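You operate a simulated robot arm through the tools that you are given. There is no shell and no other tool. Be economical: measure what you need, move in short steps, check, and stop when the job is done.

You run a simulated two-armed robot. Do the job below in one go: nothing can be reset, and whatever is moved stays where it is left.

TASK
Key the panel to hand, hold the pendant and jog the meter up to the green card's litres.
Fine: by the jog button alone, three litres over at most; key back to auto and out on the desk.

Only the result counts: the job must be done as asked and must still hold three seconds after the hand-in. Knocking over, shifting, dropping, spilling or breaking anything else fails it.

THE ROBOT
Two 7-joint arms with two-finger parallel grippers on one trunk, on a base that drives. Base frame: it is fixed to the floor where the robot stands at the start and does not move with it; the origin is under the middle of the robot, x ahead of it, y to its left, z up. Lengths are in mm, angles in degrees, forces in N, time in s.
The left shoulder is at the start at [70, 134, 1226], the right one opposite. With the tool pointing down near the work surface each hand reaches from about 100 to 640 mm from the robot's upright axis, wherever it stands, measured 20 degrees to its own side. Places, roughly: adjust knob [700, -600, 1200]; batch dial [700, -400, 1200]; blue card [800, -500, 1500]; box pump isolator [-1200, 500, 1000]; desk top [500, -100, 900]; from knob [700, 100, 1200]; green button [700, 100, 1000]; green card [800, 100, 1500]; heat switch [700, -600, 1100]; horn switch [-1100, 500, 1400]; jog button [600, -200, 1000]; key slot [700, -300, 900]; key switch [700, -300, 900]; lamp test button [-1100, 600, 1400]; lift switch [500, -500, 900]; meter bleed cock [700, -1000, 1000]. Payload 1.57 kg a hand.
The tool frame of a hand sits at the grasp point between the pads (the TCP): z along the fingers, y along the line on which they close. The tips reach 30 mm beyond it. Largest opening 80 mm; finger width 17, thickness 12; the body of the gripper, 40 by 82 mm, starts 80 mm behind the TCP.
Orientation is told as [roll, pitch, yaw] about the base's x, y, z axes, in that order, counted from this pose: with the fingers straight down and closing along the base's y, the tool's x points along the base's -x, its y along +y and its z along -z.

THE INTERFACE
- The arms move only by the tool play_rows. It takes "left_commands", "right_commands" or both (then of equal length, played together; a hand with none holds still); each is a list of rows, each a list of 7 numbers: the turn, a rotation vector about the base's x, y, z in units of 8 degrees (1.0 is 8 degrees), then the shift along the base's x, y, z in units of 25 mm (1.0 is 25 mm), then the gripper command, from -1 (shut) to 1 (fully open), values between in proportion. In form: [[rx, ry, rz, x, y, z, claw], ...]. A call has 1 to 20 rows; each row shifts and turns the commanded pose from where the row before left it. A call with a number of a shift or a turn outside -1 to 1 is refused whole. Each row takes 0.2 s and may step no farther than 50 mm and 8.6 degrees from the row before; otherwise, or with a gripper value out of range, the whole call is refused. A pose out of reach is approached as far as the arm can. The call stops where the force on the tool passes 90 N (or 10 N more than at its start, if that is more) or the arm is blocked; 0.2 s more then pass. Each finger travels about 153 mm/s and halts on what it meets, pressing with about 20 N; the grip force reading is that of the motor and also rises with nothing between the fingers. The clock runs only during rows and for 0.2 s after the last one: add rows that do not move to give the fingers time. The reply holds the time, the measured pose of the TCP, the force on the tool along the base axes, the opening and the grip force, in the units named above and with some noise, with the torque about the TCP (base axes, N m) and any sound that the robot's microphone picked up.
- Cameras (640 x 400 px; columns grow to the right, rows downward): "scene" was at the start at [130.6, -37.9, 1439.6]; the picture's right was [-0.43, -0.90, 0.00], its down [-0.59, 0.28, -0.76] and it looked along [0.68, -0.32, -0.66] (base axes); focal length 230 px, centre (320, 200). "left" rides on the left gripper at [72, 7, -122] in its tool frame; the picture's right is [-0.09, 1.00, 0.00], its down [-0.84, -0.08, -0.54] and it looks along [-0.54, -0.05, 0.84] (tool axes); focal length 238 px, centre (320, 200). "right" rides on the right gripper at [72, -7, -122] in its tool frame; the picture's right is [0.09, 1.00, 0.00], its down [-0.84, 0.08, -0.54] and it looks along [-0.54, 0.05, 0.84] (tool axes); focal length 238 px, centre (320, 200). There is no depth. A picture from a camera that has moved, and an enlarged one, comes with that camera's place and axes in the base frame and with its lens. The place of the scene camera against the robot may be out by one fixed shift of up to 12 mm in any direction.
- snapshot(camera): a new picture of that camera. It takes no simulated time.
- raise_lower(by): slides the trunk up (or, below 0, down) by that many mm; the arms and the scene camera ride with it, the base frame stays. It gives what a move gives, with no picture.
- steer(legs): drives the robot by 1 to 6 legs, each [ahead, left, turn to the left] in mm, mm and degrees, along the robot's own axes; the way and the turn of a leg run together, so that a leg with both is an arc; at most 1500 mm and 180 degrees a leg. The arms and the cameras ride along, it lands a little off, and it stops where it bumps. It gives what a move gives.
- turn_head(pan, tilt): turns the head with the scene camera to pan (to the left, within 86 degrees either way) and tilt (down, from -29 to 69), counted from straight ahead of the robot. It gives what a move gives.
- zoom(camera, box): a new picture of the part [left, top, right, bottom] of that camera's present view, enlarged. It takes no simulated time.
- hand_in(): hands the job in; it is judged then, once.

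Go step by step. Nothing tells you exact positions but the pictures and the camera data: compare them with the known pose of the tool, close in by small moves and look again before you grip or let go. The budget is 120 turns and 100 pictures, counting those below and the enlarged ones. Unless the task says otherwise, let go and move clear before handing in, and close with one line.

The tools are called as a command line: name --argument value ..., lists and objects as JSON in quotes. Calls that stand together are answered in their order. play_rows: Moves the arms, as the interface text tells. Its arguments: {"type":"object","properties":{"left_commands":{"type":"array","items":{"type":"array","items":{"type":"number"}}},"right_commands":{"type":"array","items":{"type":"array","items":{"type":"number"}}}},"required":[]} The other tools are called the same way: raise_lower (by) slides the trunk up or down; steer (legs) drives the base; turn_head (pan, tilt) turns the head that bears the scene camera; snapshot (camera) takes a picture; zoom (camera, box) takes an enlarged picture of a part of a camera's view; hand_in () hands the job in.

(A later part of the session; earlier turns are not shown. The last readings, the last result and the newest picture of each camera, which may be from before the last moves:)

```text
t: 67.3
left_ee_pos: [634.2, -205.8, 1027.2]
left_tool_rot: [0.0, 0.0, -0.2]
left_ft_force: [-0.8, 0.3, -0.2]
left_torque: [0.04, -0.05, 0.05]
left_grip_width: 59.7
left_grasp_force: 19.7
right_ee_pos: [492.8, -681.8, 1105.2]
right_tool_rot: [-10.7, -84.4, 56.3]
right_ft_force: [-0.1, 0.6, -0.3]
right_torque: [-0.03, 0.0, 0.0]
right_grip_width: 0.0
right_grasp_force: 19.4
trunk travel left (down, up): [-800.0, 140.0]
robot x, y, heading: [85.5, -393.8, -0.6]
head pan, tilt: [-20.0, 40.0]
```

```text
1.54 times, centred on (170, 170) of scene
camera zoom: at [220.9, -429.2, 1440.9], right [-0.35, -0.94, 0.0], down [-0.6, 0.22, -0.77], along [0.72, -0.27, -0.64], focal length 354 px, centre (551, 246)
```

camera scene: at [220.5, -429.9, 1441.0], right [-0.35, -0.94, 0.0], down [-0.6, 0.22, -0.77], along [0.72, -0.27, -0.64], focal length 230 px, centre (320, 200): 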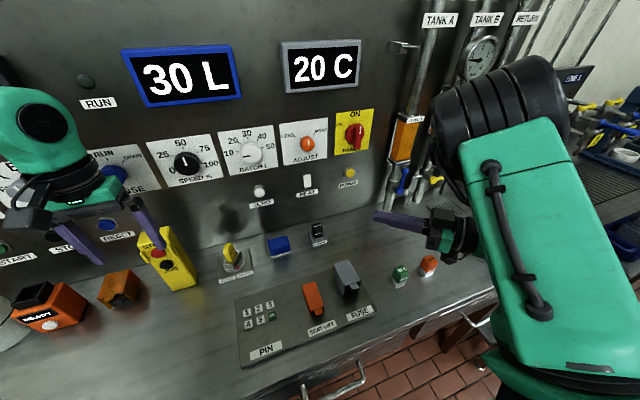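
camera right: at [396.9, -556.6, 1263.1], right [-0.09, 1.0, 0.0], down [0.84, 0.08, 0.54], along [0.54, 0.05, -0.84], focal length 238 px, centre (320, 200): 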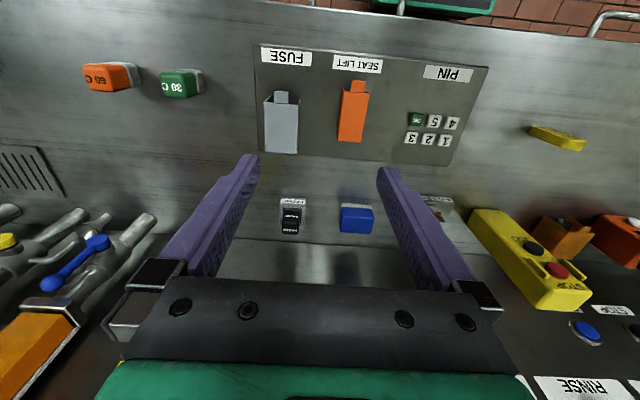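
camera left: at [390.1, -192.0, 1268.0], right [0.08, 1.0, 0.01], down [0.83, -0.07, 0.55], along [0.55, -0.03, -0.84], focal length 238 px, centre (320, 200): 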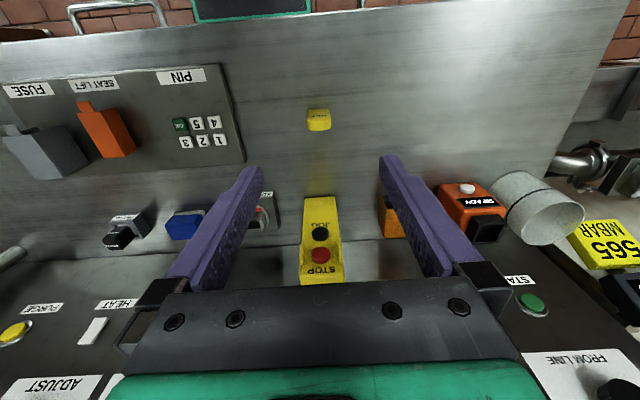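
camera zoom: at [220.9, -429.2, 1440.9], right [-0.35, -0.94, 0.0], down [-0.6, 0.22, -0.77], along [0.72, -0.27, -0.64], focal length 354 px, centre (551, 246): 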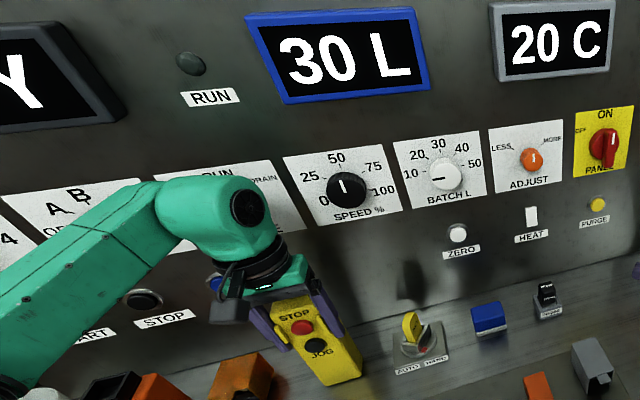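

Gripped at 59.7 mm. A small test lift to see if it comes up freely.

play_rows --left_commands '[[0, 0, 0, 0, 0, 0.2, -1], [0, 0, 0, 0, 0, 0.3, -1], [0, 0, 0, 0, 0, 0, -1]]'

snapshot --camera "left"

zoom --camera "scene" --box '[110, 200, 230, 300]'

```text
t: 68.2
left_ee_pos: [634.7, -205.3, 1037.6]
left_tool_rot: [0.1, 0.2, -0.2]
left_ft_force: [0.0, -0.4, -2.8]
left_torque: [0.0, 0.03, -0.07]
left_grip_width: 59.7
left_grasp_force: 20.1
right_ee_pos: [493.8, -681.9, 1104.9]
right_tool_rot: [-10.7, -84.4, 55.8]
right_ft_force: [-0.5, 0.8, 0.4]
right_torque: [-0.01, -0.01, 0.04]
right_grip_width: 0.1
right_grasp_force: 20.1
trunk travel left (down, up): [-800.0, 140.0]
robot x, y, heading: [89.9, -398.3, -0.5]
head pan, tilt: [-20.0, 40.0]
```

```text
35 pictures are left
camera left: at [564.6, -199.1, 1159.9], right [0.09, 1.0, 0.0], down [0.84, -0.08, 0.54], along [0.54, -0.05, -0.84], focal length 238 px, centre (320, 200)
```

left: 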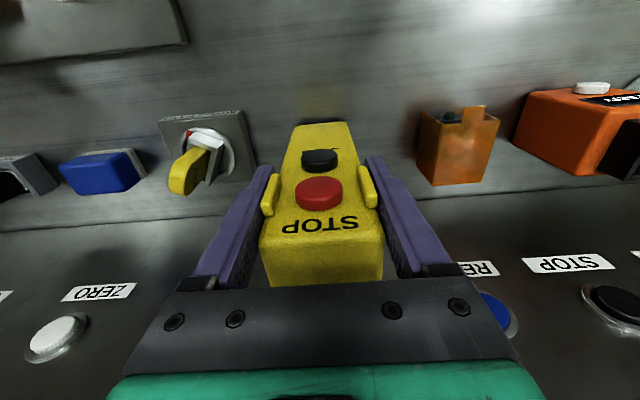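

```text
4.00 times, centred on (170, 250) of scene
camera zoom: at [221.7, -429.2, 1440.8], right [-0.35, -0.94, 0.0], down [-0.6, 0.22, -0.77], along [0.72, -0.27, -0.64], focal length 922 px, centre (920, 0)
```

zoom: 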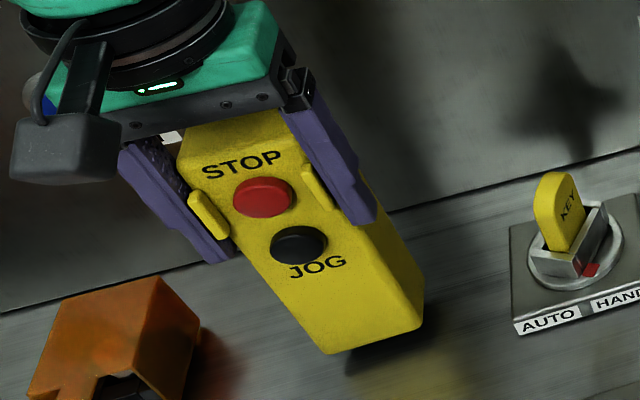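

It lifts freely (about 0.3 kg) and hangs steady. Carrying it up, back and right to the meeting spot, turning it 45° toward the right hand.

play_rows --left_commands '[[0, 0, 0, 0, 0, 0.5, -1], [0, 0, 0, -0.2, 0, 1, -1], [0, 0, 0, -0.5, 0, 1, -1], [0, 0, 0, -0.8, 0, 1, -1], [0, 0, 0, -0.8, -0.5, 1, -1], [0, 0, 0, -0.8, -0.8, 0, -1], [0, 0, 0, -0.8, -0.8, 0, -1], [0, 0, 0.5, -0.8, -0.8, 0, -1], [0, 0, 0.7, -0.7, -0.8, 0, -1], [0, 0, 0.8, 0, -0.8, 0, -1], [0, 0, 0.8, 0, -0.8, 0, -1], [0, 0, 0.8, 0, -0.8, 0, -1], [0, 0, 0.8, 0, -0.8, 0, -1], [0, 0, 0.8, 0, -0.8, 0, -1], [0, 0, 0.4, 0, -0.6, 0, -1], [0, 0, 0, 0, 0, 0, -1]]'

snapshot --camera "scene"

snapshot --camera "right"

```text
t: 71.5
left_ee_pos: [500.9, -413.7, 1151.1]
left_tool_rot: [0.0, 0.0, 44.8]
left_ft_force: [0.6, 0.2, -3.9]
left_torque: [-0.07, 0.03, -0.03]
left_grip_width: 60.0
left_grasp_force: 19.9
right_ee_pos: [494.9, -683.0, 1104.5]
right_tool_rot: [-10.7, -84.4, 56.2]
right_ft_force: [-0.1, 0.0, 1.0]
right_torque: [0.0, 0.0, -0.01]
right_grip_width: 0.0
right_grasp_force: 19.8
trunk travel left (down, up): [-800.0, 140.0]
robot x, y, heading: [85.3, -402.9, -0.4]
head pan, tilt: [-20.0, 40.0]
```

```text
33 pictures are left
camera scene: at [221.4, -429.0, 1440.9], right [-0.35, -0.94, 0.0], down [-0.6, 0.22, -0.77], along [0.72, -0.27, -0.64], focal length 230 px, centre (320, 200)
```

scene: 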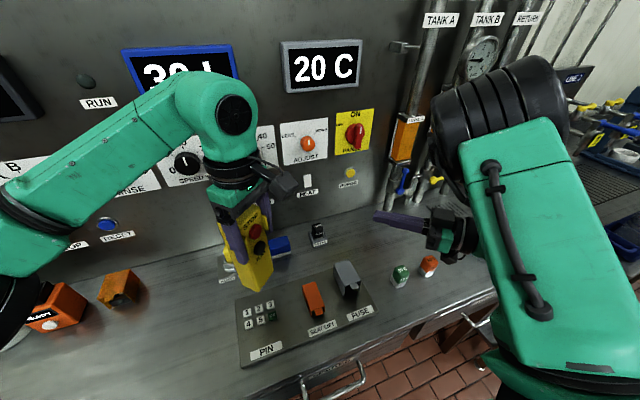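

```text
32 pictures are left
camera right: at [409.7, -778.2, 1044.5], right [-0.72, 0.69, -0.11], down [-0.39, -0.26, 0.88], along [0.58, 0.67, 0.46], focal length 238 px, centre (320, 200)
```

right: 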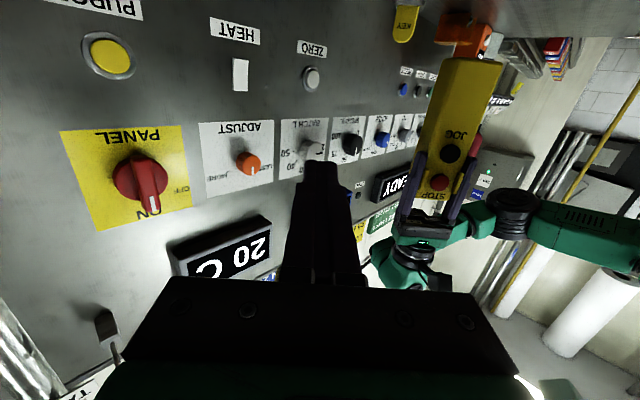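

Continuing the carry to y≈-540 and a bit lower so the display may stay visible.

play_rows --left_commands '[[0, 0, 0, 0, -0.8, 0, -1], [0, 0, 0, 0, -0.8, -0.3, -1], [0, 0, 0, 0, -0.8, -0.3, -1], [0, 0, 0, 0, -0.8, -0.4, -1], [0, 0, 0, 0, -0.8, -0.4, -1], [0, 0, 0, 0, -0.8, -0.4, -1], [0, 0, 0, 0, -0.3, 0, -1], [0, 0, 0, 0, 0, 0, -1]]'

snapshot --camera "scene"

snapshot --camera "right"

```text
t: 73.3
left_ee_pos: [500.0, -541.1, 1106.5]
left_tool_rot: [0.0, 0.0, 44.7]
left_ft_force: [-0.4, 0.4, -3.5]
left_torque: [-0.06, 0.05, 0.01]
left_grip_width: 59.9
left_grasp_force: 19.9
right_ee_pos: [493.1, -682.2, 1106.4]
right_tool_rot: [-10.7, -84.4, 56.2]
right_ft_force: [0.3, 0.1, 0.9]
right_torque: [0.0, 0.0, -0.01]
right_grip_width: 0.0
right_grasp_force: 20.0
trunk travel left (down, up): [-800.0, 140.0]
robot x, y, heading: [87.7, -399.4, -0.3]
head pan, tilt: [-20.0, 40.0]
```

```text
31 pictures are left
camera scene: at [221.4, -429.2, 1440.9], right [-0.35, -0.94, 0.0], down [-0.6, 0.22, -0.77], along [0.72, -0.27, -0.64], focal length 230 px, centre (320, 200)
```

scene: 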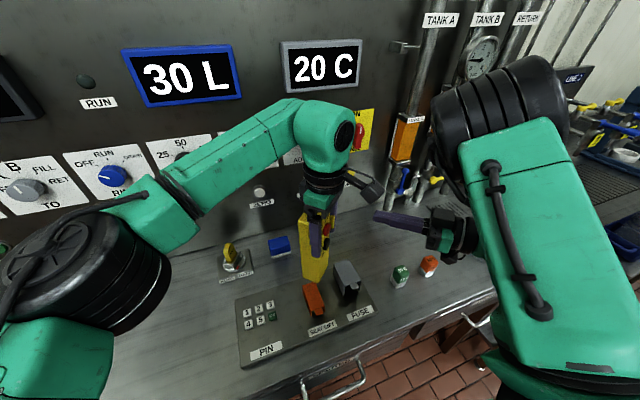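

```text
30 pictures are left
camera right: at [409.7, -778.3, 1044.4], right [-0.72, 0.69, -0.11], down [-0.39, -0.26, 0.88], along [0.58, 0.67, 0.46], focal length 238 px, centre (320, 200)
```

right: 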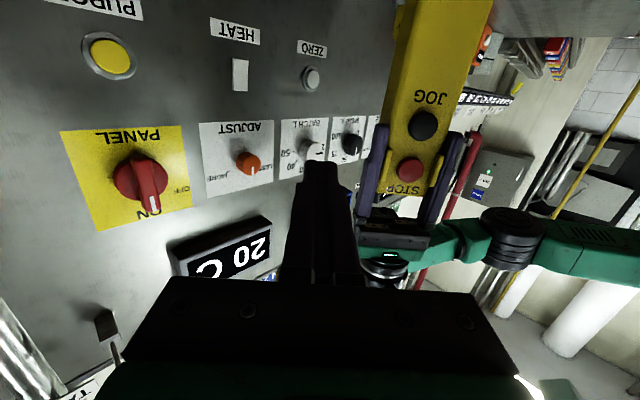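

The display and JOG are both in view. JOG is at about [497,-542,1072]; moving the right tip to 25 mm in front of it.

play_rows --right_commands '[[0, 0, 0, -0.6, 0, -0.4, -1], [0, 0, 0, -0.6, 0.6, -0.4, -1], [0, 0, 0, -0.2, 0.8, -0.2, -1], [0, 0, 0, 0, 0.8, -0.2, -1], [0, 0, 0, 0, 0.8, 0, -1], [0, 0, 0, 0, 0.8, 0, -1], [0, 0, 0, 0, 0.2, 0, -1], [0, 0, 0, 0, 0, 0, -1]]'

snapshot --camera "right"

snapshot --camera "scene"

```text
t: 75.2
left_ee_pos: [501.4, -540.8, 1106.9]
left_tool_rot: [-0.1, 0.0, 44.7]
left_ft_force: [-0.3, -0.1, -3.8]
left_torque: [-0.04, 0.04, 0.01]
left_grip_width: 59.7
left_grasp_force: 20.2
right_ee_pos: [472.0, -609.0, 1066.3]
right_tool_rot: [-10.5, -84.4, 56.1]
right_ft_force: [0.5, -0.1, 0.5]
right_torque: [-0.02, 0.0, 0.03]
right_grip_width: 0.1
right_grasp_force: 20.8
right hand out of reach, approached as far as the arm can: row 5, 6, 7
trunk travel left (down, up): [-800.0, 140.0]
robot x, y, heading: [90.4, -394.9, -0.0]
head pan, tilt: [-20.0, 40.0]
```

```text
29 pictures are left
camera right: at [387.6, -705.5, 1006.7], right [-0.72, 0.69, -0.11], down [-0.39, -0.26, 0.88], along [0.58, 0.67, 0.46], focal length 238 px, centre (320, 200)
```

right: 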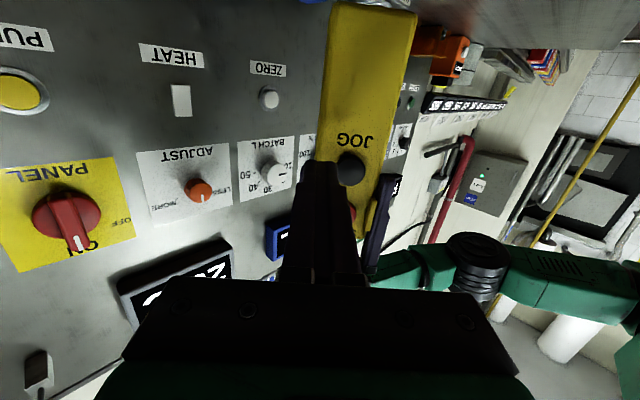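

```text
28 pictures are left
camera scene: at [221.4, -429.9, 1440.9], right [-0.35, -0.94, 0.0], down [-0.6, 0.22, -0.77], along [0.72, -0.27, -0.64], focal length 230 px, centre (320, 200)
```

scene: 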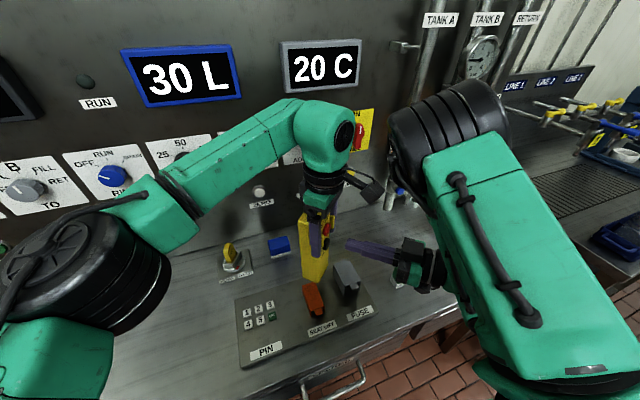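

The right hand is at its inner limit, so the left will bring the pendant onto the right fingertip instead. Backing the right slightly, aligning the pendant, leaving a ~14 mm gap.

play_rows --right_commands '[[0, 0, 0, -0.2, -0.2, 0.2, -1], [0, 0, 0, -0.2, -0.2, 0.2, -1], [0, 0, 0, 0, 0, 0, -1], [0, 0, 0, 0, 0, 0, -1], [0, 0, 0, 0, 0, 0, -1]]' --left_commands '[[0, 0, 0, 0.36, -0.36, 0, -1], [0, 0, 0, 0.36, -0.36, 0, -1], [0, 0, 0, -0.36, -0.36, 0, -1], [0, 0, 0, -0.36, -0.36, 0, -1], [0, 0, 0, 0, 0, 0, -1]]'

snapshot --camera "right"

zoom --camera "scene" --box '[270, 170, 430, 310]'

```text
t: 76.3
left_ee_pos: [498.4, -576.5, 1108.2]
left_tool_rot: [0.0, 0.0, 44.7]
left_ft_force: [0.3, -0.7, -3.2]
left_torque: [-0.04, -0.01, 0.02]
left_grip_width: 59.8
left_grasp_force: 20.4
right_ee_pos: [471.9, -609.1, 1066.8]
right_tool_rot: [-10.4, -84.4, 55.8]
right_ft_force: [-0.1, -0.4, -0.8]
right_torque: [0.01, -0.01, -0.02]
right_grip_width: 0.0
right_grasp_force: 19.7
right hand out of reach, approached as far as the arm can: row 1, 2
trunk travel left (down, up): [-800.0, 140.0]
robot x, y, heading: [86.5, -396.0, -0.3]
head pan, tilt: [-20.0, 40.0]
```

```text
27 pictures are left
camera right: at [387.8, -705.5, 1006.8], right [-0.72, 0.69, -0.11], down [-0.39, -0.26, 0.88], along [0.58, 0.67, 0.46], focal length 238 px, centre (320, 200)
```

right: 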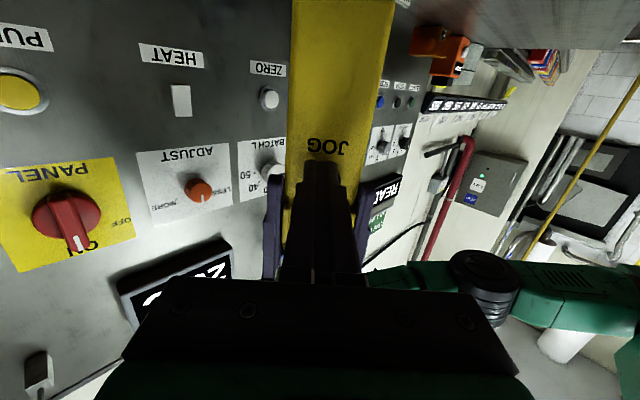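

```text
2.86 times, centred on (350, 240) of scene
camera zoom: at [221.7, -429.7, 1440.8], right [-0.35, -0.94, 0.0], down [-0.6, 0.22, -0.77], along [0.72, -0.27, -0.64], focal length 658 px, centre (234, 86)
```

zoom: 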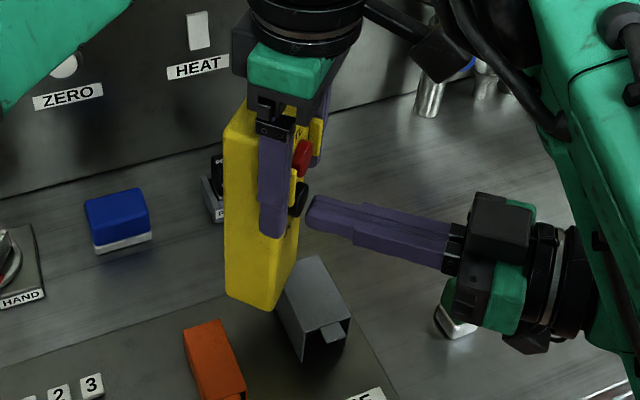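

The tip is just short of the button and about 7 mm low. Lowering the pendant 6 mm and shifting slightly, then I'll press.

play_rows --left_commands '[[0, 0, 0, 0.16, 0.01, 0, -1], [0, 0, 0, 0, 0, -0.12, -1], [0, 0, 0, 0, 0, -0.14, -1], [0, 0, 0, 0, 0, 0, -1]]'

zoom --camera "scene" --box '[310, 190, 390, 260]'

zoom --camera "right" --box '[260, 100, 400, 220]'

```text
t: 77.3
left_ee_pos: [504.1, -577.3, 1100.7]
left_tool_rot: [0.0, -0.1, 44.7]
left_ft_force: [-0.6, 0.0, -2.3]
left_torque: [-0.06, 0.02, 0.02]
left_grip_width: 60.0
left_grasp_force: 20.1
right_ee_pos: [471.1, -609.0, 1067.5]
right_tool_rot: [-10.5, -84.4, 56.1]
right_ft_force: [0.6, 0.0, 0.5]
right_torque: [0.02, 0.0, 0.02]
right_grip_width: 0.0
right_grasp_force: 19.4
trunk travel left (down, up): [-800.0, 140.0]
robot x, y, heading: [89.8, -399.8, -0.2]
head pan, tilt: [-20.0, 40.0]
```

```text
5.71 times, centred on (350, 225) of scene
camera zoom: at [221.3, -429.9, 1440.9], right [-0.35, -0.94, 0.0], down [-0.6, 0.22, -0.77], along [0.72, -0.27, -0.64], focal length 1317 px, centre (149, 57)
```

zoom: 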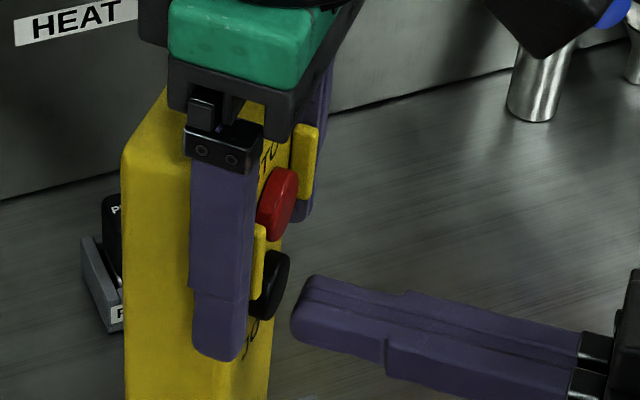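

```text
3.33 times, centred on (330, 160) of right
camera zoom: at [387.5, -705.6, 1006.8], right [-0.72, 0.69, -0.11], down [-0.39, -0.26, 0.88], along [0.58, 0.67, 0.46], focal length 794 px, centre (287, 333)
```

zoom: 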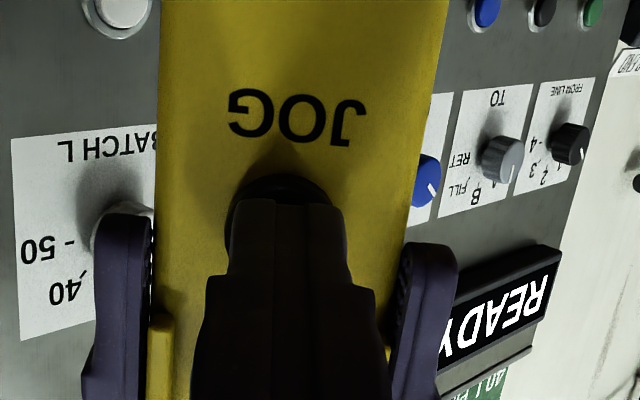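

Lowering another 4 mm and advancing the pendant 8 mm onto the fingertip, watching for contact.

play_rows --left_commands '[[0, 0, 0, 0, 0, -0.16, -1], [0, 0, 0, -0.11, -0.11, 0, -1], [0, 0, 0, -0.11, -0.11, 0, -1]]'

snapshot --camera "scene"

```text
t: 78.2
left_ee_pos: [498.6, -581.2, 1096.5]
left_tool_rot: [-0.1, -0.2, 44.7]
left_ft_force: [-0.1, 0.8, -2.8]
left_torque: [-0.03, -0.01, 0.03]
left_grip_width: 60.0
left_grasp_force: 20.3
right_ee_pos: [470.4, -608.2, 1068.1]
right_tool_rot: [-10.6, -84.3, 56.0]
right_ft_force: [-0.2, -0.3, 0.1]
right_torque: [0.0, -0.03, -0.03]
right_grip_width: 0.2
right_grasp_force: 20.3
trunk travel left (down, up): [-800.0, 140.0]
robot x, y, heading: [85.7, -400.2, -0.3]
head pan, tilt: [-20.0, 40.0]
```

```text
23 pictures are left
camera scene: at [221.1, -429.8, 1440.9], right [-0.35, -0.94, 0.0], down [-0.6, 0.22, -0.77], along [0.72, -0.27, -0.64], focal length 230 px, centre (320, 200)
```

scene: 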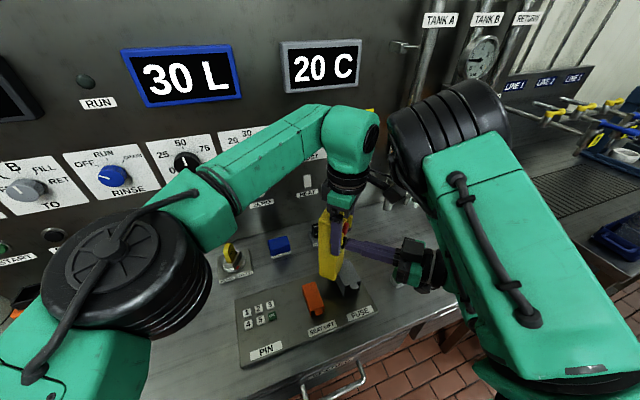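

No contact yet. Advancing in 2 mm steps.

play_rows --left_commands '[[0, 0, 0, -0.057, -0.057, 0, -1], [0, 0, 0, -0.057, -0.057, 0, -1]]'

```text
t: 78.8
left_ee_pos: [495.6, -582.6, 1096.3]
left_tool_rot: [-0.1, -0.1, 44.8]
left_ft_force: [3.7, 1.9, -3.1]
left_torque: [0.0, -0.05, 0.0]
left_grip_width: 59.9
left_grasp_force: 20.4
right_ee_pos: [470.3, -609.9, 1067.4]
right_tool_rot: [-10.4, -84.5, 55.8]
right_ft_force: [-4.1, -1.6, 0.3]
right_torque: [0.02, -0.02, 0.03]
right_grip_width: 0.0
right_grasp_force: 20.0
trunk travel left (down, up): [-800.0, 140.0]
robot x, y, heading: [85.9, -397.3, -0.4]
head pan, tilt: [-20.0, 40.0]
heard: click
```

Contact, about 4 N, and a click. Reading the meter.

zoom --camera "scene" --box '[60, 30, 400, 300]'

```text
1.48 times, centred on (230, 165) of scene
camera zoom: at [221.2, -429.8, 1440.9], right [-0.35, -0.94, 0.0], down [-0.6, 0.22, -0.77], along [0.72, -0.27, -0.64], focal length 341 px, centre (453, 252)
```

zoom: 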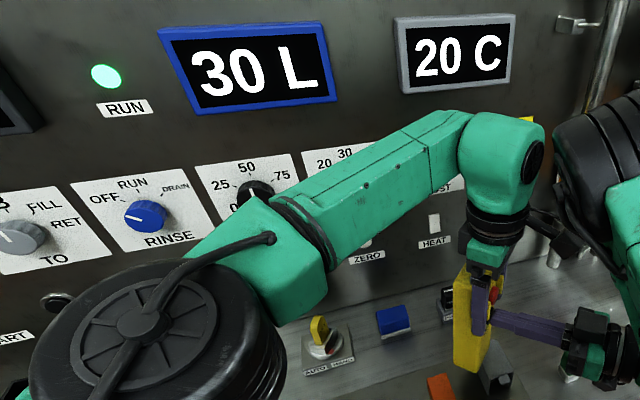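

The RUN lamp is lit, so jogging works. Holding for about a second to measure the rate.

play_rows --left_commands '[[0, 0, 0, 0, 0, 0, -1], [0, 0, 0, 0, 0, 0, -1], [0, 0, 0, 0, 0, 0, -1], [0, 0, 0, 0, 0, 0, -1]]'

zoom --camera "scene" --box '[60, 30, 280, 150]'

```text
t: 79.8
left_ee_pos: [494.6, -581.8, 1096.5]
left_tool_rot: [0.0, 0.1, 44.7]
left_ft_force: [3.7, 1.4, -2.8]
left_torque: [0.02, -0.08, 0.03]
left_grip_width: 59.9
left_grasp_force: 19.6
right_ee_pos: [471.6, -609.7, 1067.6]
right_tool_rot: [-10.5, -84.4, 56.0]
right_ft_force: [-3.4, -3.0, -0.2]
right_torque: [0.0, 0.04, 0.02]
right_grip_width: 0.1
right_grasp_force: 19.8
trunk travel left (down, up): [-800.0, 140.0]
robot x, y, heading: [89.7, -402.7, -0.1]
head pan, tilt: [-20.0, 40.0]
```

```text
2.91 times, centred on (170, 90) of scene
camera zoom: at [221.3, -429.8, 1440.9], right [-0.35, -0.94, 0.0], down [-0.6, 0.22, -0.77], along [0.72, -0.27, -0.64], focal length 670 px, centre (756, 520)
```

zoom: 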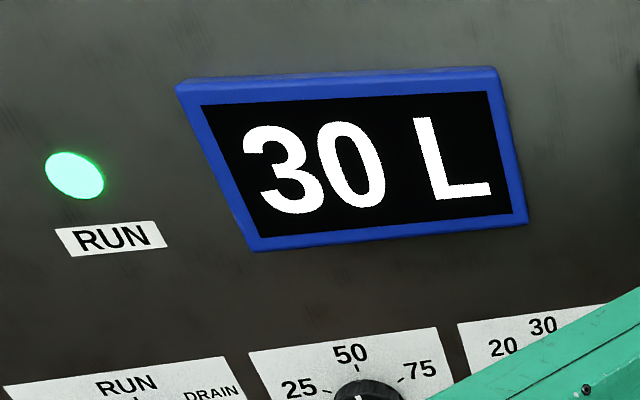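

play_rows --left_commands '[[0, 0, 0, 0, 0, 0, -1], [0, 0, 0, 0, 0, 0, -1], [0, 0, 0, 0, 0, 0, -1], [0, 0, 0, 0, 0, 0, -1], [0, 0, 0, 0, 0, 0, -1], [0, 0, 0, 0, 0, 0, -1], [0, 0, 0, 0, 0, 0, -1], [0, 0, 0, 0, 0, 0, -1], [0, 0, 0, 0, 0, 0, -1], [0, 0, 0, 0, 0, 0, -1]]'

zoom --camera "scene" --box '[0, 30, 280, 220]'

```text
t: 82.0
left_ee_pos: [495.8, -584.2, 1095.5]
left_tool_rot: [0.0, 0.1, 44.7]
left_ft_force: [2.5, 3.1, -1.8]
left_torque: [0.07, -0.01, -0.03]
left_grip_width: 60.0
left_grasp_force: 20.3
right_ee_pos: [472.1, -609.7, 1067.3]
right_tool_rot: [-10.6, -84.3, 56.1]
right_ft_force: [-2.3, -3.7, -0.1]
right_torque: [-0.01, 0.02, -0.03]
right_grip_width: 0.1
right_grasp_force: 19.6
trunk travel left (down, up): [-800.0, 140.0]
robot x, y, heading: [86.3, -400.1, -0.5]
head pan, tilt: [-20.0, 40.0]
```

```text
2.11 times, centred on (140, 125) of scene
camera zoom: at [221.3, -429.8, 1440.9], right [-0.35, -0.94, 0.0], down [-0.6, 0.22, -0.77], along [0.72, -0.27, -0.64], focal length 485 px, centre (699, 358)
```

zoom: 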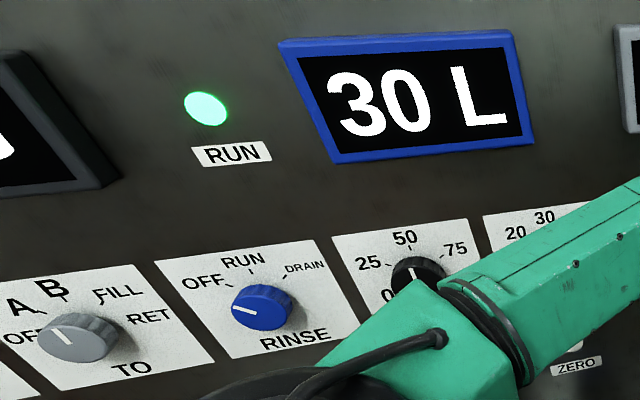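

RUN stays lit but the meter shows no change; I'll check the status display too, then release and read again.

turn_head --pan 0 --tilt 30

snapshot --camera "scene"

```text
t: 82.8
left_ee_pos: [495.7, -583.1, 1096.5]
left_tool_rot: [0.0, 0.0, 44.7]
left_ft_force: [2.4, 2.7, -2.4]
left_torque: [0.05, -0.02, 0.01]
left_grip_width: 59.9
left_grasp_force: 20.0
right_ee_pos: [471.5, -610.0, 1067.1]
right_tool_rot: [-10.5, -84.3, 56.0]
right_ft_force: [-2.2, -3.4, -0.1]
right_torque: [0.0, -0.03, 0.01]
right_grip_width: 0.0
right_grasp_force: 20.2
trunk travel left (down, up): [-800.0, 140.0]
robot x, y, heading: [89.5, -401.1, -0.3]
head pan, tilt: [0.0, 30.0]
```

```text
19 pictures are left
camera scene: at [232.0, -400.9, 1456.2], right [-0.01, -1.0, 0.0], down [-0.5, 0.0, -0.87], along [0.87, -0.01, -0.5], focal length 230 px, centre (320, 200)
```

scene: 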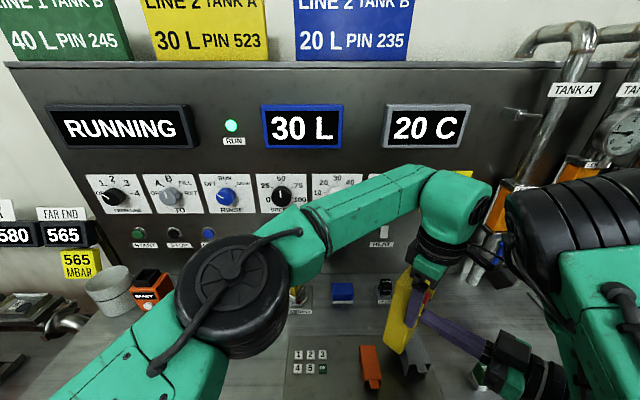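

Status is RUNNING. Waiting another 4 s to see whether the meter simply counts slowly.

play_rows --left_commands '[[0, 0, 0, 0, 0, 0, -1], [0, 0, 0, 0, 0, 0, -1], [0, 0, 0, 0, 0, 0, -1], [0, 0, 0, 0, 0, 0, -1], [0, 0, 0, 0, 0, 0, -1], [0, 0, 0, 0, 0, 0, -1], [0, 0, 0, 0, 0, 0, -1], [0, 0, 0, 0, 0, 0, -1], [0, 0, 0, 0, 0, 0, -1], [0, 0, 0, 0, 0, 0, -1], [0, 0, 0, 0, 0, 0, -1], [0, 0, 0, 0, 0, 0, -1], [0, 0, 0, 0, 0, 0, -1], [0, 0, 0, 0, 0, 0, -1], [0, 0, 0, 0, 0, 0, -1], [0, 0, 0, 0, 0, 0, -1], [0, 0, 0, 0, 0, 0, -1], [0, 0, 0, 0, 0, 0, -1]]'

zoom --camera "scene" --box '[40, 90, 480, 260]'

```text
t: 86.6
left_ee_pos: [495.5, -584.4, 1096.1]
left_tool_rot: [-0.1, 0.0, 44.6]
left_ft_force: [3.2, 2.0, -2.9]
left_torque: [0.02, -0.04, 0.01]
left_grip_width: 59.8
left_grasp_force: 20.5
right_ee_pos: [471.9, -609.1, 1066.7]
right_tool_rot: [-10.5, -84.5, 55.9]
right_ft_force: [-3.2, -3.0, 0.4]
right_torque: [-0.04, 0.0, 0.0]
right_grip_width: 0.0
right_grasp_force: 20.2
trunk travel left (down, up): [-800.0, 140.0]
robot x, y, heading: [85.6, -395.9, -0.5]
head pan, tilt: [0.0, 30.0]
```

```text
1.45 times, centred on (260, 175) of scene
camera zoom: at [232.1, -400.8, 1456.2], right [-0.01, -1.0, 0.0], down [-0.5, 0.0, -0.87], along [0.87, -0.01, -0.5], focal length 335 px, centre (407, 236)
```

zoom: 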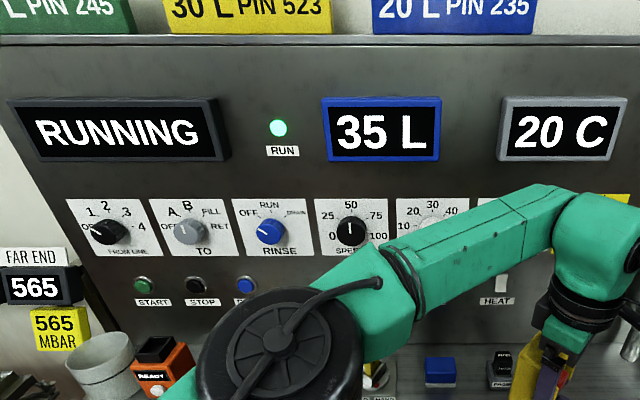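

Now 35 L. Short 1 s steps now to find the rate.

play_rows --left_commands '[[0, 0, 0, 0, 0, 0, -1], [0, 0, 0, 0, 0, 0, -1], [0, 0, 0, 0, 0, 0, -1], [0, 0, 0, 0, 0, 0, -1]]'

zoom --camera "scene" --box '[220, 90, 360, 160]'

```text
t: 87.6
left_ee_pos: [494.1, -582.6, 1095.8]
left_tool_rot: [-0.1, 0.0, 44.7]
left_ft_force: [2.5, 3.4, -3.8]
left_torque: [0.05, -0.05, 0.03]
left_grip_width: 60.0
left_grasp_force: 19.9
right_ee_pos: [470.3, -609.9, 1068.1]
right_tool_rot: [-10.5, -84.4, 56.1]
right_ft_force: [-4.3, -3.1, -0.9]
right_torque: [0.0, 0.03, 0.02]
right_grip_width: 0.1
right_grasp_force: 19.6
trunk travel left (down, up): [-800.0, 140.0]
robot x, y, heading: [88.8, -402.0, -0.4]
head pan, tilt: [0.0, 30.0]
```

```text
4.57 times, centred on (290, 125) of scene
camera zoom: at [232.1, -400.8, 1456.2], right [-0.01, -1.0, 0.0], down [-0.5, 0.0, -0.87], along [0.87, -0.01, -0.5], focal length 1054 px, centre (457, 543)
```

zoom: 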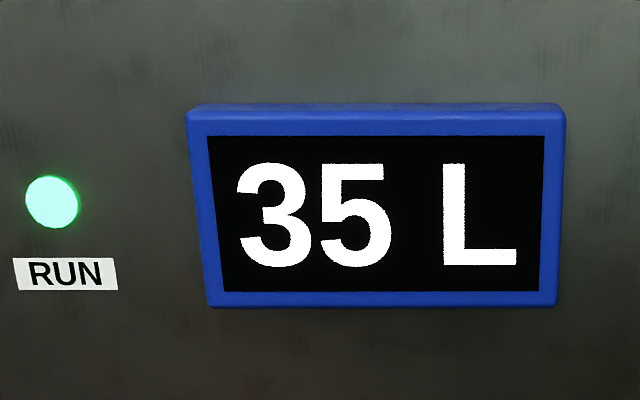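

The meter shows in 5 L steps. Holding on in ~1.2 s steps, short enough for the 3 L margin.

play_rows --left_commands '[[0, 0, 0, 0, 0, 0, -1], [0, 0, 0, 0, 0, 0, -1], [0, 0, 0, 0, 0, 0, -1], [0, 0, 0, 0, 0, 0, -1], [0, 0, 0, 0, 0, 0, -1]]'

zoom --camera "scene" --box '[220, 90, 360, 160]'

```text
t: 88.8
left_ee_pos: [496.1, -583.0, 1095.7]
left_tool_rot: [-0.1, -0.1, 44.6]
left_ft_force: [3.3, 3.0, -3.7]
left_torque: [0.03, -0.04, -0.01]
left_grip_width: 60.0
left_grasp_force: 19.4
right_ee_pos: [472.0, -609.4, 1067.9]
right_tool_rot: [-10.5, -84.4, 56.0]
right_ft_force: [-3.1, -3.3, 0.5]
right_torque: [-0.02, -0.03, 0.02]
right_grip_width: 0.0
right_grasp_force: 19.8
trunk travel left (down, up): [-800.0, 140.0]
robot x, y, heading: [87.2, -400.7, -0.3]
head pan, tilt: [0.0, 30.0]
```

```text
4.57 times, centred on (290, 125) of scene
camera zoom: at [232.1, -400.8, 1456.2], right [-0.01, -1.0, 0.0], down [-0.5, 0.0, -0.87], along [0.87, -0.01, -0.5], focal length 1054 px, centre (457, 543)
```

zoom: 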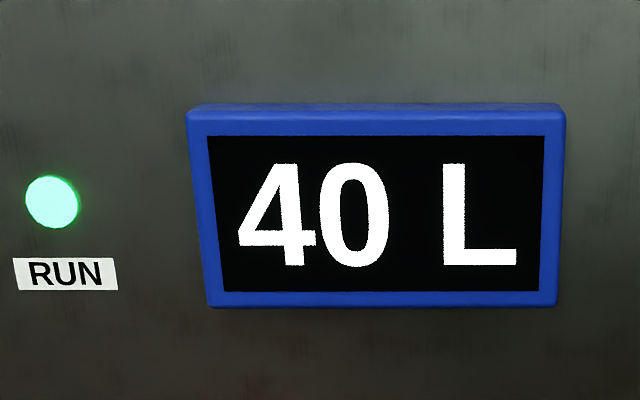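

40 L, consistent with 1 L/s. Releasing immediately.

play_rows --left_commands '[[0, 0, 0, 0.6, 0.6, 0, -1], [0, 0, 0, 0.6, 0.6, 0, -1], [0, 0, 0, 0, 0.3, 0.3, -1]]'

zoom --camera "scene" --box '[40, 90, 520, 390]'

```text
t: 89.6
left_ee_pos: [524.9, -545.2, 1105.0]
left_tool_rot: [-0.1, 0.0, 44.7]
left_ft_force: [0.2, -0.1, -2.8]
left_torque: [-0.04, -0.01, -0.02]
left_grip_width: 60.0
left_grasp_force: 19.8
right_ee_pos: [470.3, -609.8, 1067.2]
right_tool_rot: [-10.8, -84.3, 56.4]
right_ft_force: [0.4, -0.5, 0.0]
right_torque: [0.0, 0.0, -0.01]
right_grip_width: 0.1
right_grasp_force: 20.6
trunk travel left (down, up): [-800.0, 140.0]
robot x, y, heading: [87.4, -395.9, -0.4]
head pan, tilt: [0.0, 30.0]
```

```text
1.33 times, centred on (280, 240) of scene
camera zoom: at [231.5, -400.6, 1456.3], right [-0.01, -1.0, 0.0], down [-0.5, 0.0, -0.87], along [0.87, -0.01, -0.5], focal length 307 px, centre (373, 147)
```

zoom: 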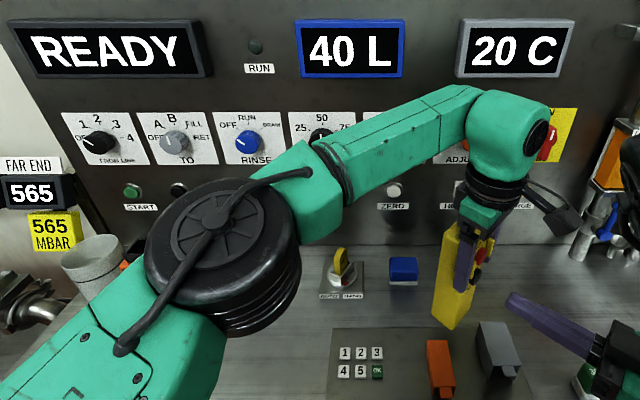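

Meter reads 40 L, READY again. Now I return the pendant: retracing the carry path first.

play_rows --left_commands '[[0, 0, 0, -0.3, 0.4, 0.9, -1], [0, 0, 0, -0.3, 0.8, 0.9, -1], [0, 0, 0, -0.4, 0.8, 0, -1], [0, 0, 0, 0, 0.8, 0, -1], [0, 0, 0, 0, 0.8, 0, -1], [0, 0, 0, 0, 0.8, 0, -1], [0, 0, 0, 0, 0.8, 0, -1], [0, 0, -0.4, 0, 0.8, 0, -1], [0, 0, -0.7, 0, 0.8, 0, -1], [0, 0, -0.7, 0, 0.8, 0, -1], [0, 0, -0.7, 0, 0.8, 0, -1], [0, 0, -0.7, 0, 0.8, 0, -1], [0, 0, -0.7, 0, 0.8, 0, -1], [0, 0, -0.7, 0, 0.8, 0, -1], [0, 0, -0.7, 0, 0.8, 0, -1], [0, 0, -0.3, 0, 0.8, 0, -1], [0, 0, 0, 0, 0.8, 0, -1], [0, 0, 0, 0, 0.4, 0, -1], [0, 0, 0, 0, 0, 0, -1]]'

```text
t: 93.6
left_ee_pos: [500.7, -207.7, 1150.3]
left_tool_rot: [0.0, 0.0, -0.1]
left_ft_force: [-0.6, 0.1, -2.7]
left_torque: [-0.01, 0.06, 0.04]
left_grip_width: 60.0
left_grasp_force: 19.4
right_ee_pos: [471.7, -608.5, 1067.9]
right_tool_rot: [-10.5, -84.4, 56.1]
right_ft_force: [-0.8, 0.6, 0.6]
right_torque: [0.0, 0.0, 0.03]
right_grip_width: 0.0
right_grasp_force: 20.2
trunk travel left (down, up): [-800.0, 140.0]
robot x, y, heading: [85.5, -396.7, -0.4]
head pan, tilt: [0.0, 30.0]
```

play_rows --left_commands '[[0, 0, 0, 0.8, 0.08, 0, -1], [0, 0, 0, 0.8, 0, 0, -1], [0, 0, 0, 0.8, 0, 0, -1], [0, 0, 0, 0.8, 0, 0, -1], [0, 0, 0, 0.8, 0, 0, -1], [0, 0, 0, 0.8, 0, 0, -1], [0, 0, 0, 0.54, 0, -0.4, -1], [0, 0, 0, 0, 0, -0.8, -1], [0, 0, 0, 0, 0, -0.8, -1], [0, 0, 0, 0, 0, -0.8, -1], [0, 0, 0, 0, 0, -0.8, -1], [0, 0, 0, 0, 0, -0.5, -1], [0, 0, 0, 0, 0, 0, -1]]'

zoom --camera "scene" --box '[200, 180, 380, 340]'

```text
t: 96.4
left_ee_pos: [633.8, -204.4, 1047.3]
left_tool_rot: [0.0, -0.1, 0.0]
left_ft_force: [0.3, -1.4, -2.6]
left_torque: [-0.02, 0.03, 0.03]
left_grip_width: 59.9
left_grasp_force: 20.2
right_ee_pos: [471.7, -609.0, 1067.1]
right_tool_rot: [-10.6, -84.3, 56.2]
right_ft_force: [-0.4, -0.1, 0.1]
right_torque: [0.01, 0.02, 0.04]
right_grip_width: 0.2
right_grasp_force: 19.8
trunk travel left (down, up): [-800.0, 140.0]
robot x, y, heading: [84.8, -395.1, -0.3]
head pan, tilt: [0.0, 30.0]
```

```text
2.50 times, centred on (290, 260) of scene
camera zoom: at [232.3, -400.3, 1456.2], right [-0.01, -1.0, 0.0], down [-0.5, 0.0, -0.87], along [0.87, -0.01, -0.5], focal length 576 px, centre (395, 50)
```

zoom: 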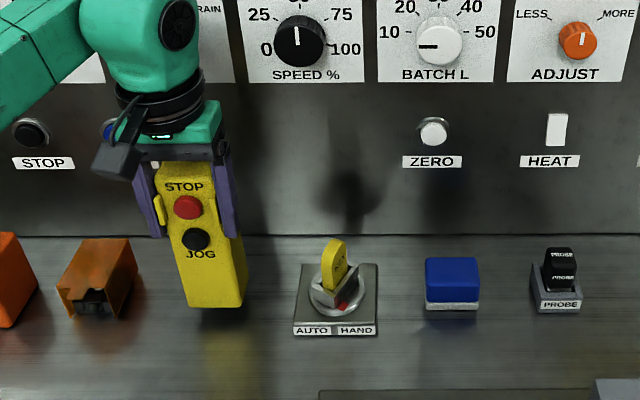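

Lowering the pendant slowly until the desk takes the weight.

play_rows --left_commands '[[0, 0, 0, 0, 0, -0.25, -1], [0, 0, 0, 0, 0, -0.25, -1], [0, 0, 0, 0, 0, -0.15, -1], [0, 0, 0, 0, 0, -0.1, -1], [0, 0, 0, 0, 0, -0.04, -1], [0, 0, 0, 0, 0, 0, -1]]'

```text
t: 97.8
left_ee_pos: [634.0, -204.2, 1027.1]
left_tool_rot: [0.1, 0.0, -0.1]
left_ft_force: [0.8, -0.1, -2.4]
left_torque: [0.0, 0.06, 0.0]
left_grip_width: 59.7
left_grasp_force: 20.0
right_ee_pos: [471.9, -609.2, 1067.8]
right_tool_rot: [-10.6, -84.4, 56.0]
right_ft_force: [0.1, 0.5, 0.3]
right_torque: [-0.06, 0.04, 0.03]
right_grip_width: 0.0
right_grasp_force: 19.7
trunk travel left (down, up): [-800.0, 140.0]
robot x, y, heading: [89.8, -395.2, -0.3]
head pan, tilt: [0.0, 30.0]
```

play_rows --left_commands '[[0, 0, 0, 0, 0, -0.04, -1], [0, 0, 0, 0, 0, -0.04, -1], [0, 0, 0, 0, 0, 0, -1]]'

```text
t: 98.6
left_ee_pos: [634.9, -205.5, 1026.1]
left_tool_rot: [-0.1, 0.0, -0.1]
left_ft_force: [0.2, -0.4, -1.4]
left_torque: [-0.01, 0.01, 0.0]
left_grip_width: 59.8
left_grasp_force: 20.0
right_ee_pos: [471.5, -609.8, 1068.5]
right_tool_rot: [-10.6, -84.4, 56.1]
right_ft_force: [0.4, -0.2, 0.3]
right_torque: [-0.01, 0.01, 0.01]
right_grip_width: 0.0
right_grasp_force: 20.0
trunk travel left (down, up): [-800.0, 140.0]
robot x, y, heading: [85.2, -396.1, -0.3]
head pan, tilt: [0.0, 30.0]
```

play_rows --left_commands '[[0, 0, 0, 0, 0, -0.04, -1], [0, 0, 0, 0, 0, -0.04, -1], [0, 0, 0, 0, 0, -0.02, -1], [0, 0, 0, 0, 0, 0, -1]]'

zoom --camera "scene" --box '[220, 210, 320, 310]'

```text
t: 99.6
left_ee_pos: [631.4, -204.8, 1024.7]
left_tool_rot: [0.0, -0.2, -0.2]
left_ft_force: [0.7, 3.1, 16.2]
left_torque: [0.53, -0.22, -0.04]
left_grip_width: 59.5
left_grasp_force: 19.9
right_ee_pos: [469.1, -609.4, 1068.9]
right_tool_rot: [-11.7, -84.5, 57.4]
right_ft_force: [0.0, -0.1, 0.1]
right_torque: [0.03, 0.0, 0.02]
right_grip_width: 0.0
right_grasp_force: 20.5
trunk travel left (down, up): [-800.0, 140.0]
robot x, y, heading: [86.6, -396.0, -0.2]
head pan, tilt: [0.0, 30.0]
```

```text
4.00 times, centred on (270, 260) of scene
camera zoom: at [228.9, -400.5, 1456.7], right [-0.01, -1.0, 0.0], down [-0.5, 0.0, -0.87], along [0.87, 0.0, -0.5], focal length 922 px, centre (520, -40)
```

zoom: 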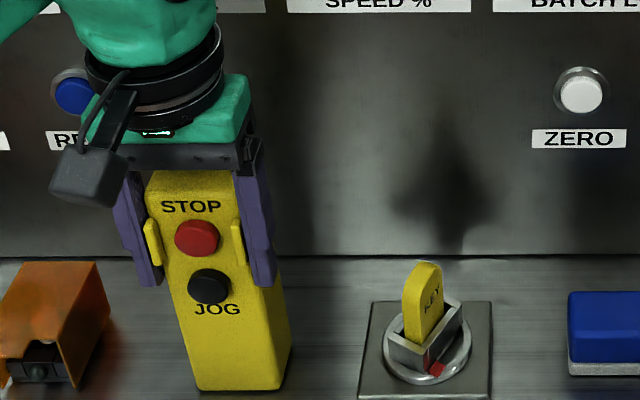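

Seated on the desk (16 N). Easing off, opening and rising clear.

play_rows --left_commands '[[0, 0, 0, 0, 0, 0.05, -1], [0, 0, 0, 0, 0, 0, 0.6], [0, 0, 0, 0, 0, 0, 1], [0, 0, 0, 0, 0, 0, 1], [0, 0, 0, 0, 0, 0.4, 1], [0, 0, 0, 0, 0, 1, 1], [0, 0, 0, 0, 0, 1, 1], [0, 0, 0, 0, 0, 1, 1], [0, 0, 0, 0, 0, 1, 1], [0, 0, 0, -1, 0, 0.4, 1], [0, 0, 0, -1, 0, 0, 1], [0, 0, 0, -1, 0, 0, 1]]'

zoom --camera "scene" --box '[200, 180, 380, 340]'

```text
t: 102.2
left_ee_pos: [558.2, -202.5, 1143.4]
left_tool_rot: [0.0, -0.1, -0.1]
left_ft_force: [-0.1, 0.3, 0.1]
left_torque: [0.01, 0.03, 0.0]
left_grip_width: 79.9
left_grasp_force: 0.1
right_ee_pos: [469.7, -609.3, 1068.1]
right_tool_rot: [-11.0, -84.4, 56.7]
right_ft_force: [0.5, 0.2, -0.7]
right_torque: [-0.01, -0.03, 0.01]
right_grip_width: 0.0
right_grasp_force: 20.0
trunk travel left (down, up): [-800.0, 140.0]
robot x, y, heading: [85.3, -397.2, -0.3]
head pan, tilt: [0.0, 30.0]
```

```text
2.50 times, centred on (290, 260) of scene
camera zoom: at [230.8, -400.4, 1456.4], right [-0.01, -1.0, 0.0], down [-0.5, 0.0, -0.87], along [0.87, -0.01, -0.5], focal length 576 px, centre (395, 50)
```

zoom: 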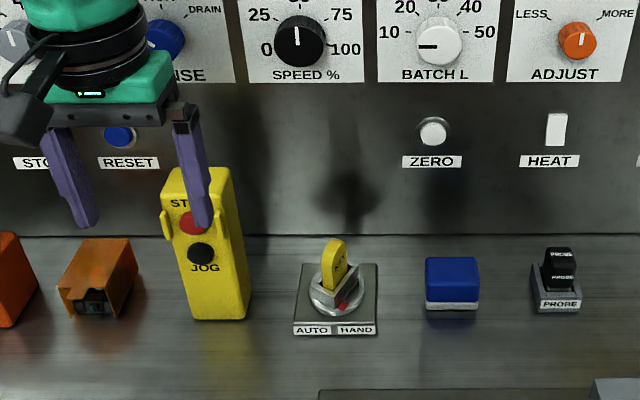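

Pendant stands as before. Now back to the key: over the slot at yaw 60°, opening reduced.

play_rows --left_commands '[[0, 0, 0, 0, -1, 0, 1], [0, 0, 0, 0, -1, 0, 1], [0, 0, 1, 0, -1, 0, 1], [0, 0, 1, 0, -1, 0, 1], [0, 0, 1, 0, -1, 0, 0.5], [0, 0, 1, 0.5, -0.31, 0, 0.5], [0, 0, 1, 0.8, 0, 0, 0.5], [0, 0, 1, 0.8, 0, 0, 0.5], [0, 0, 1, 0.8, 0, 0, 0.5], [0, 0, 0.5, 0.85, 0, -0.5, 0.5], [0, 0, 0, 0, 0, -1, 0.5], [0, 0, 0, 0, 0, -1, 0.5], [0, 0, 0, 0, 0, -0.7, 0.5], [0, 0, 0, 0, 0, 0, 0.5]]'

zoom --camera "left" --box '[220, 90, 420, 240]'

```text
t: 105.2
left_ee_pos: [651.2, -338.7, 1064.7]
left_tool_rot: [0.1, 0.1, 59.9]
left_ft_force: [-0.2, 0.6, -0.2]
left_torque: [-0.04, 0.02, 0.0]
left_grip_width: 60.0
left_grasp_force: 0.0
right_ee_pos: [471.3, -610.0, 1068.2]
right_tool_rot: [-11.0, -84.3, 56.4]
right_ft_force: [-0.6, -0.2, 0.4]
right_torque: [0.0, 0.01, 0.02]
right_grip_width: 0.1
right_grasp_force: 19.4
trunk travel left (down, up): [-800.0, 140.0]
robot x, y, heading: [86.8, -397.2, -0.2]
head pan, tilt: [0.0, 30.0]
```

```text
2.67 times, centred on (320, 165) of left
camera zoom: at [611.3, -396.4, 1186.5], right [-0.82, 0.58, 0.0], down [0.49, 0.69, 0.54], along [0.31, 0.44, -0.84], focal length 636 px, centre (320, 293)
```

zoom: 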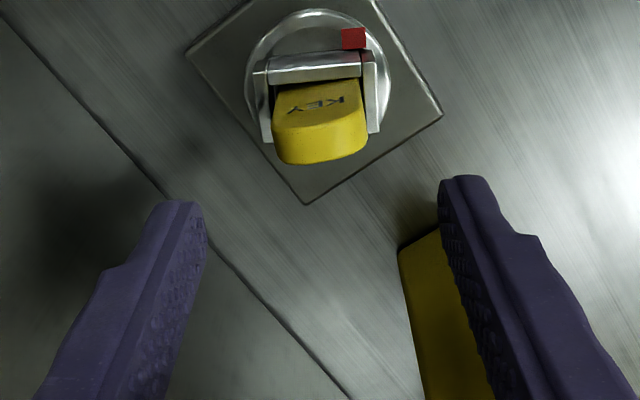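

Key lines up with the hand. Descending to grip height.

play_rows --left_commands '[[0, 0, 0, 0, 0.03, -1, 0.5], [0, 0, 0, 0, 0, -1, 0.5], [0, 0, 0, 0, 0, -0.7, 0.4], [0, 0, 0, 0, 0, -0.3, 0.3], [0, 0, 0, 0, 0, 0, 0.2]]'

zoom --camera "left" --box '[240, 100, 400, 220]'

```text
t: 106.4
left_ee_pos: [651.6, -337.2, 989.5]
left_tool_rot: [0.0, 0.0, 59.9]
left_ft_force: [0.7, -0.6, 0.3]
left_torque: [-0.01, 0.0, 0.03]
left_grip_width: 47.9
left_grasp_force: 0.0
right_ee_pos: [469.7, -610.5, 1068.0]
right_tool_rot: [-10.8, -84.4, 56.4]
right_ft_force: [0.2, -0.6, 0.2]
right_torque: [-0.02, -0.03, -0.03]
right_grip_width: 0.1
right_grasp_force: 19.8
trunk travel left (down, up): [-800.0, 140.0]
robot x, y, heading: [89.1, -400.7, -0.4]
head pan, tilt: [0.0, 30.0]
```

```text
3.33 times, centred on (320, 160) of left
camera zoom: at [611.1, -395.1, 1111.3], right [-0.82, 0.58, 0.0], down [0.49, 0.69, 0.54], along [0.31, 0.44, -0.84], focal length 794 px, centre (320, 333)
```

zoom: 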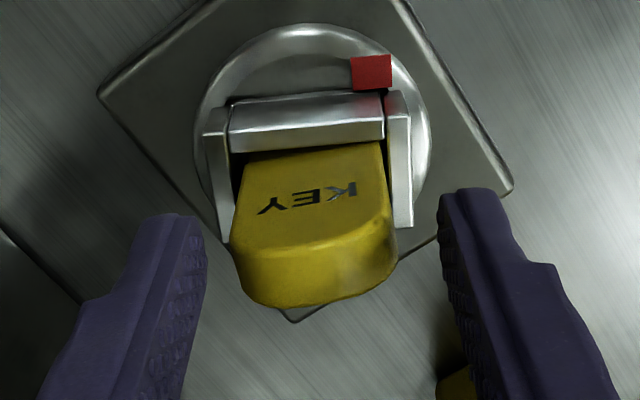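

Small 2 mm centring shift, then close and turn back 60° toward AUTO.

play_rows --left_commands '[[0, 0, 0, 0.06, -0.05, 0, 0.2], [0, 0, 0, 0, 0, 0, -0.1], [0, 0, 0, 0, 0, 0, -1], [0, 0, 0, 0, 0, 0, -1], [0, 0, 0, 0, 0, 0, -1]]'

play_rows --left_commands '[[0, 0, -1, 0, 0, 0, -1], [0, 0, -1, 0, 0, 0, -1], [0, 0, -1, 0, 0, 0, -1], [0, 0, -1, 0, 0, 0, -1], [0, 0, 0, 0, 0, 0, -1]]'

```text
t: 107.6
left_ee_pos: [652.2, -338.3, 989.5]
left_tool_rot: [0.0, 0.0, 59.9]
left_ft_force: [0.4, -0.4, -0.1]
left_torque: [-0.01, 0.0, 0.01]
left_grip_width: 33.5
left_grasp_force: 19.7
right_ee_pos: [470.7, -609.2, 1067.7]
right_tool_rot: [-10.7, -84.4, 56.3]
right_ft_force: [-0.2, -0.2, 0.1]
right_torque: [0.0, -0.04, 0.01]
right_grip_width: 0.1
right_grasp_force: 20.0
trunk travel left (down, up): [-800.0, 140.0]
robot x, y, heading: [85.3, -399.6, -0.4]
head pan, tilt: [0.0, 30.0]
```

```text
t: 108.8
left_ee_pos: [653.6, -338.4, 989.1]
left_tool_rot: [-0.1, 0.1, 27.8]
left_ft_force: [-1.3, 0.4, 0.0]
left_torque: [0.03, 0.11, 0.03]
left_grip_width: 33.3
left_grasp_force: 20.1
right_ee_pos: [469.5, -609.9, 1067.0]
right_tool_rot: [-10.8, -84.4, 56.4]
right_ft_force: [0.8, -0.4, -0.3]
right_torque: [-0.01, 0.0, 0.0]
right_grip_width: 0.0
right_grasp_force: 19.4
trunk travel left (down, up): [-800.0, 140.0]
robot x, y, heading: [87.0, -395.6, -0.2]
head pan, tilt: [0.0, 30.0]
```

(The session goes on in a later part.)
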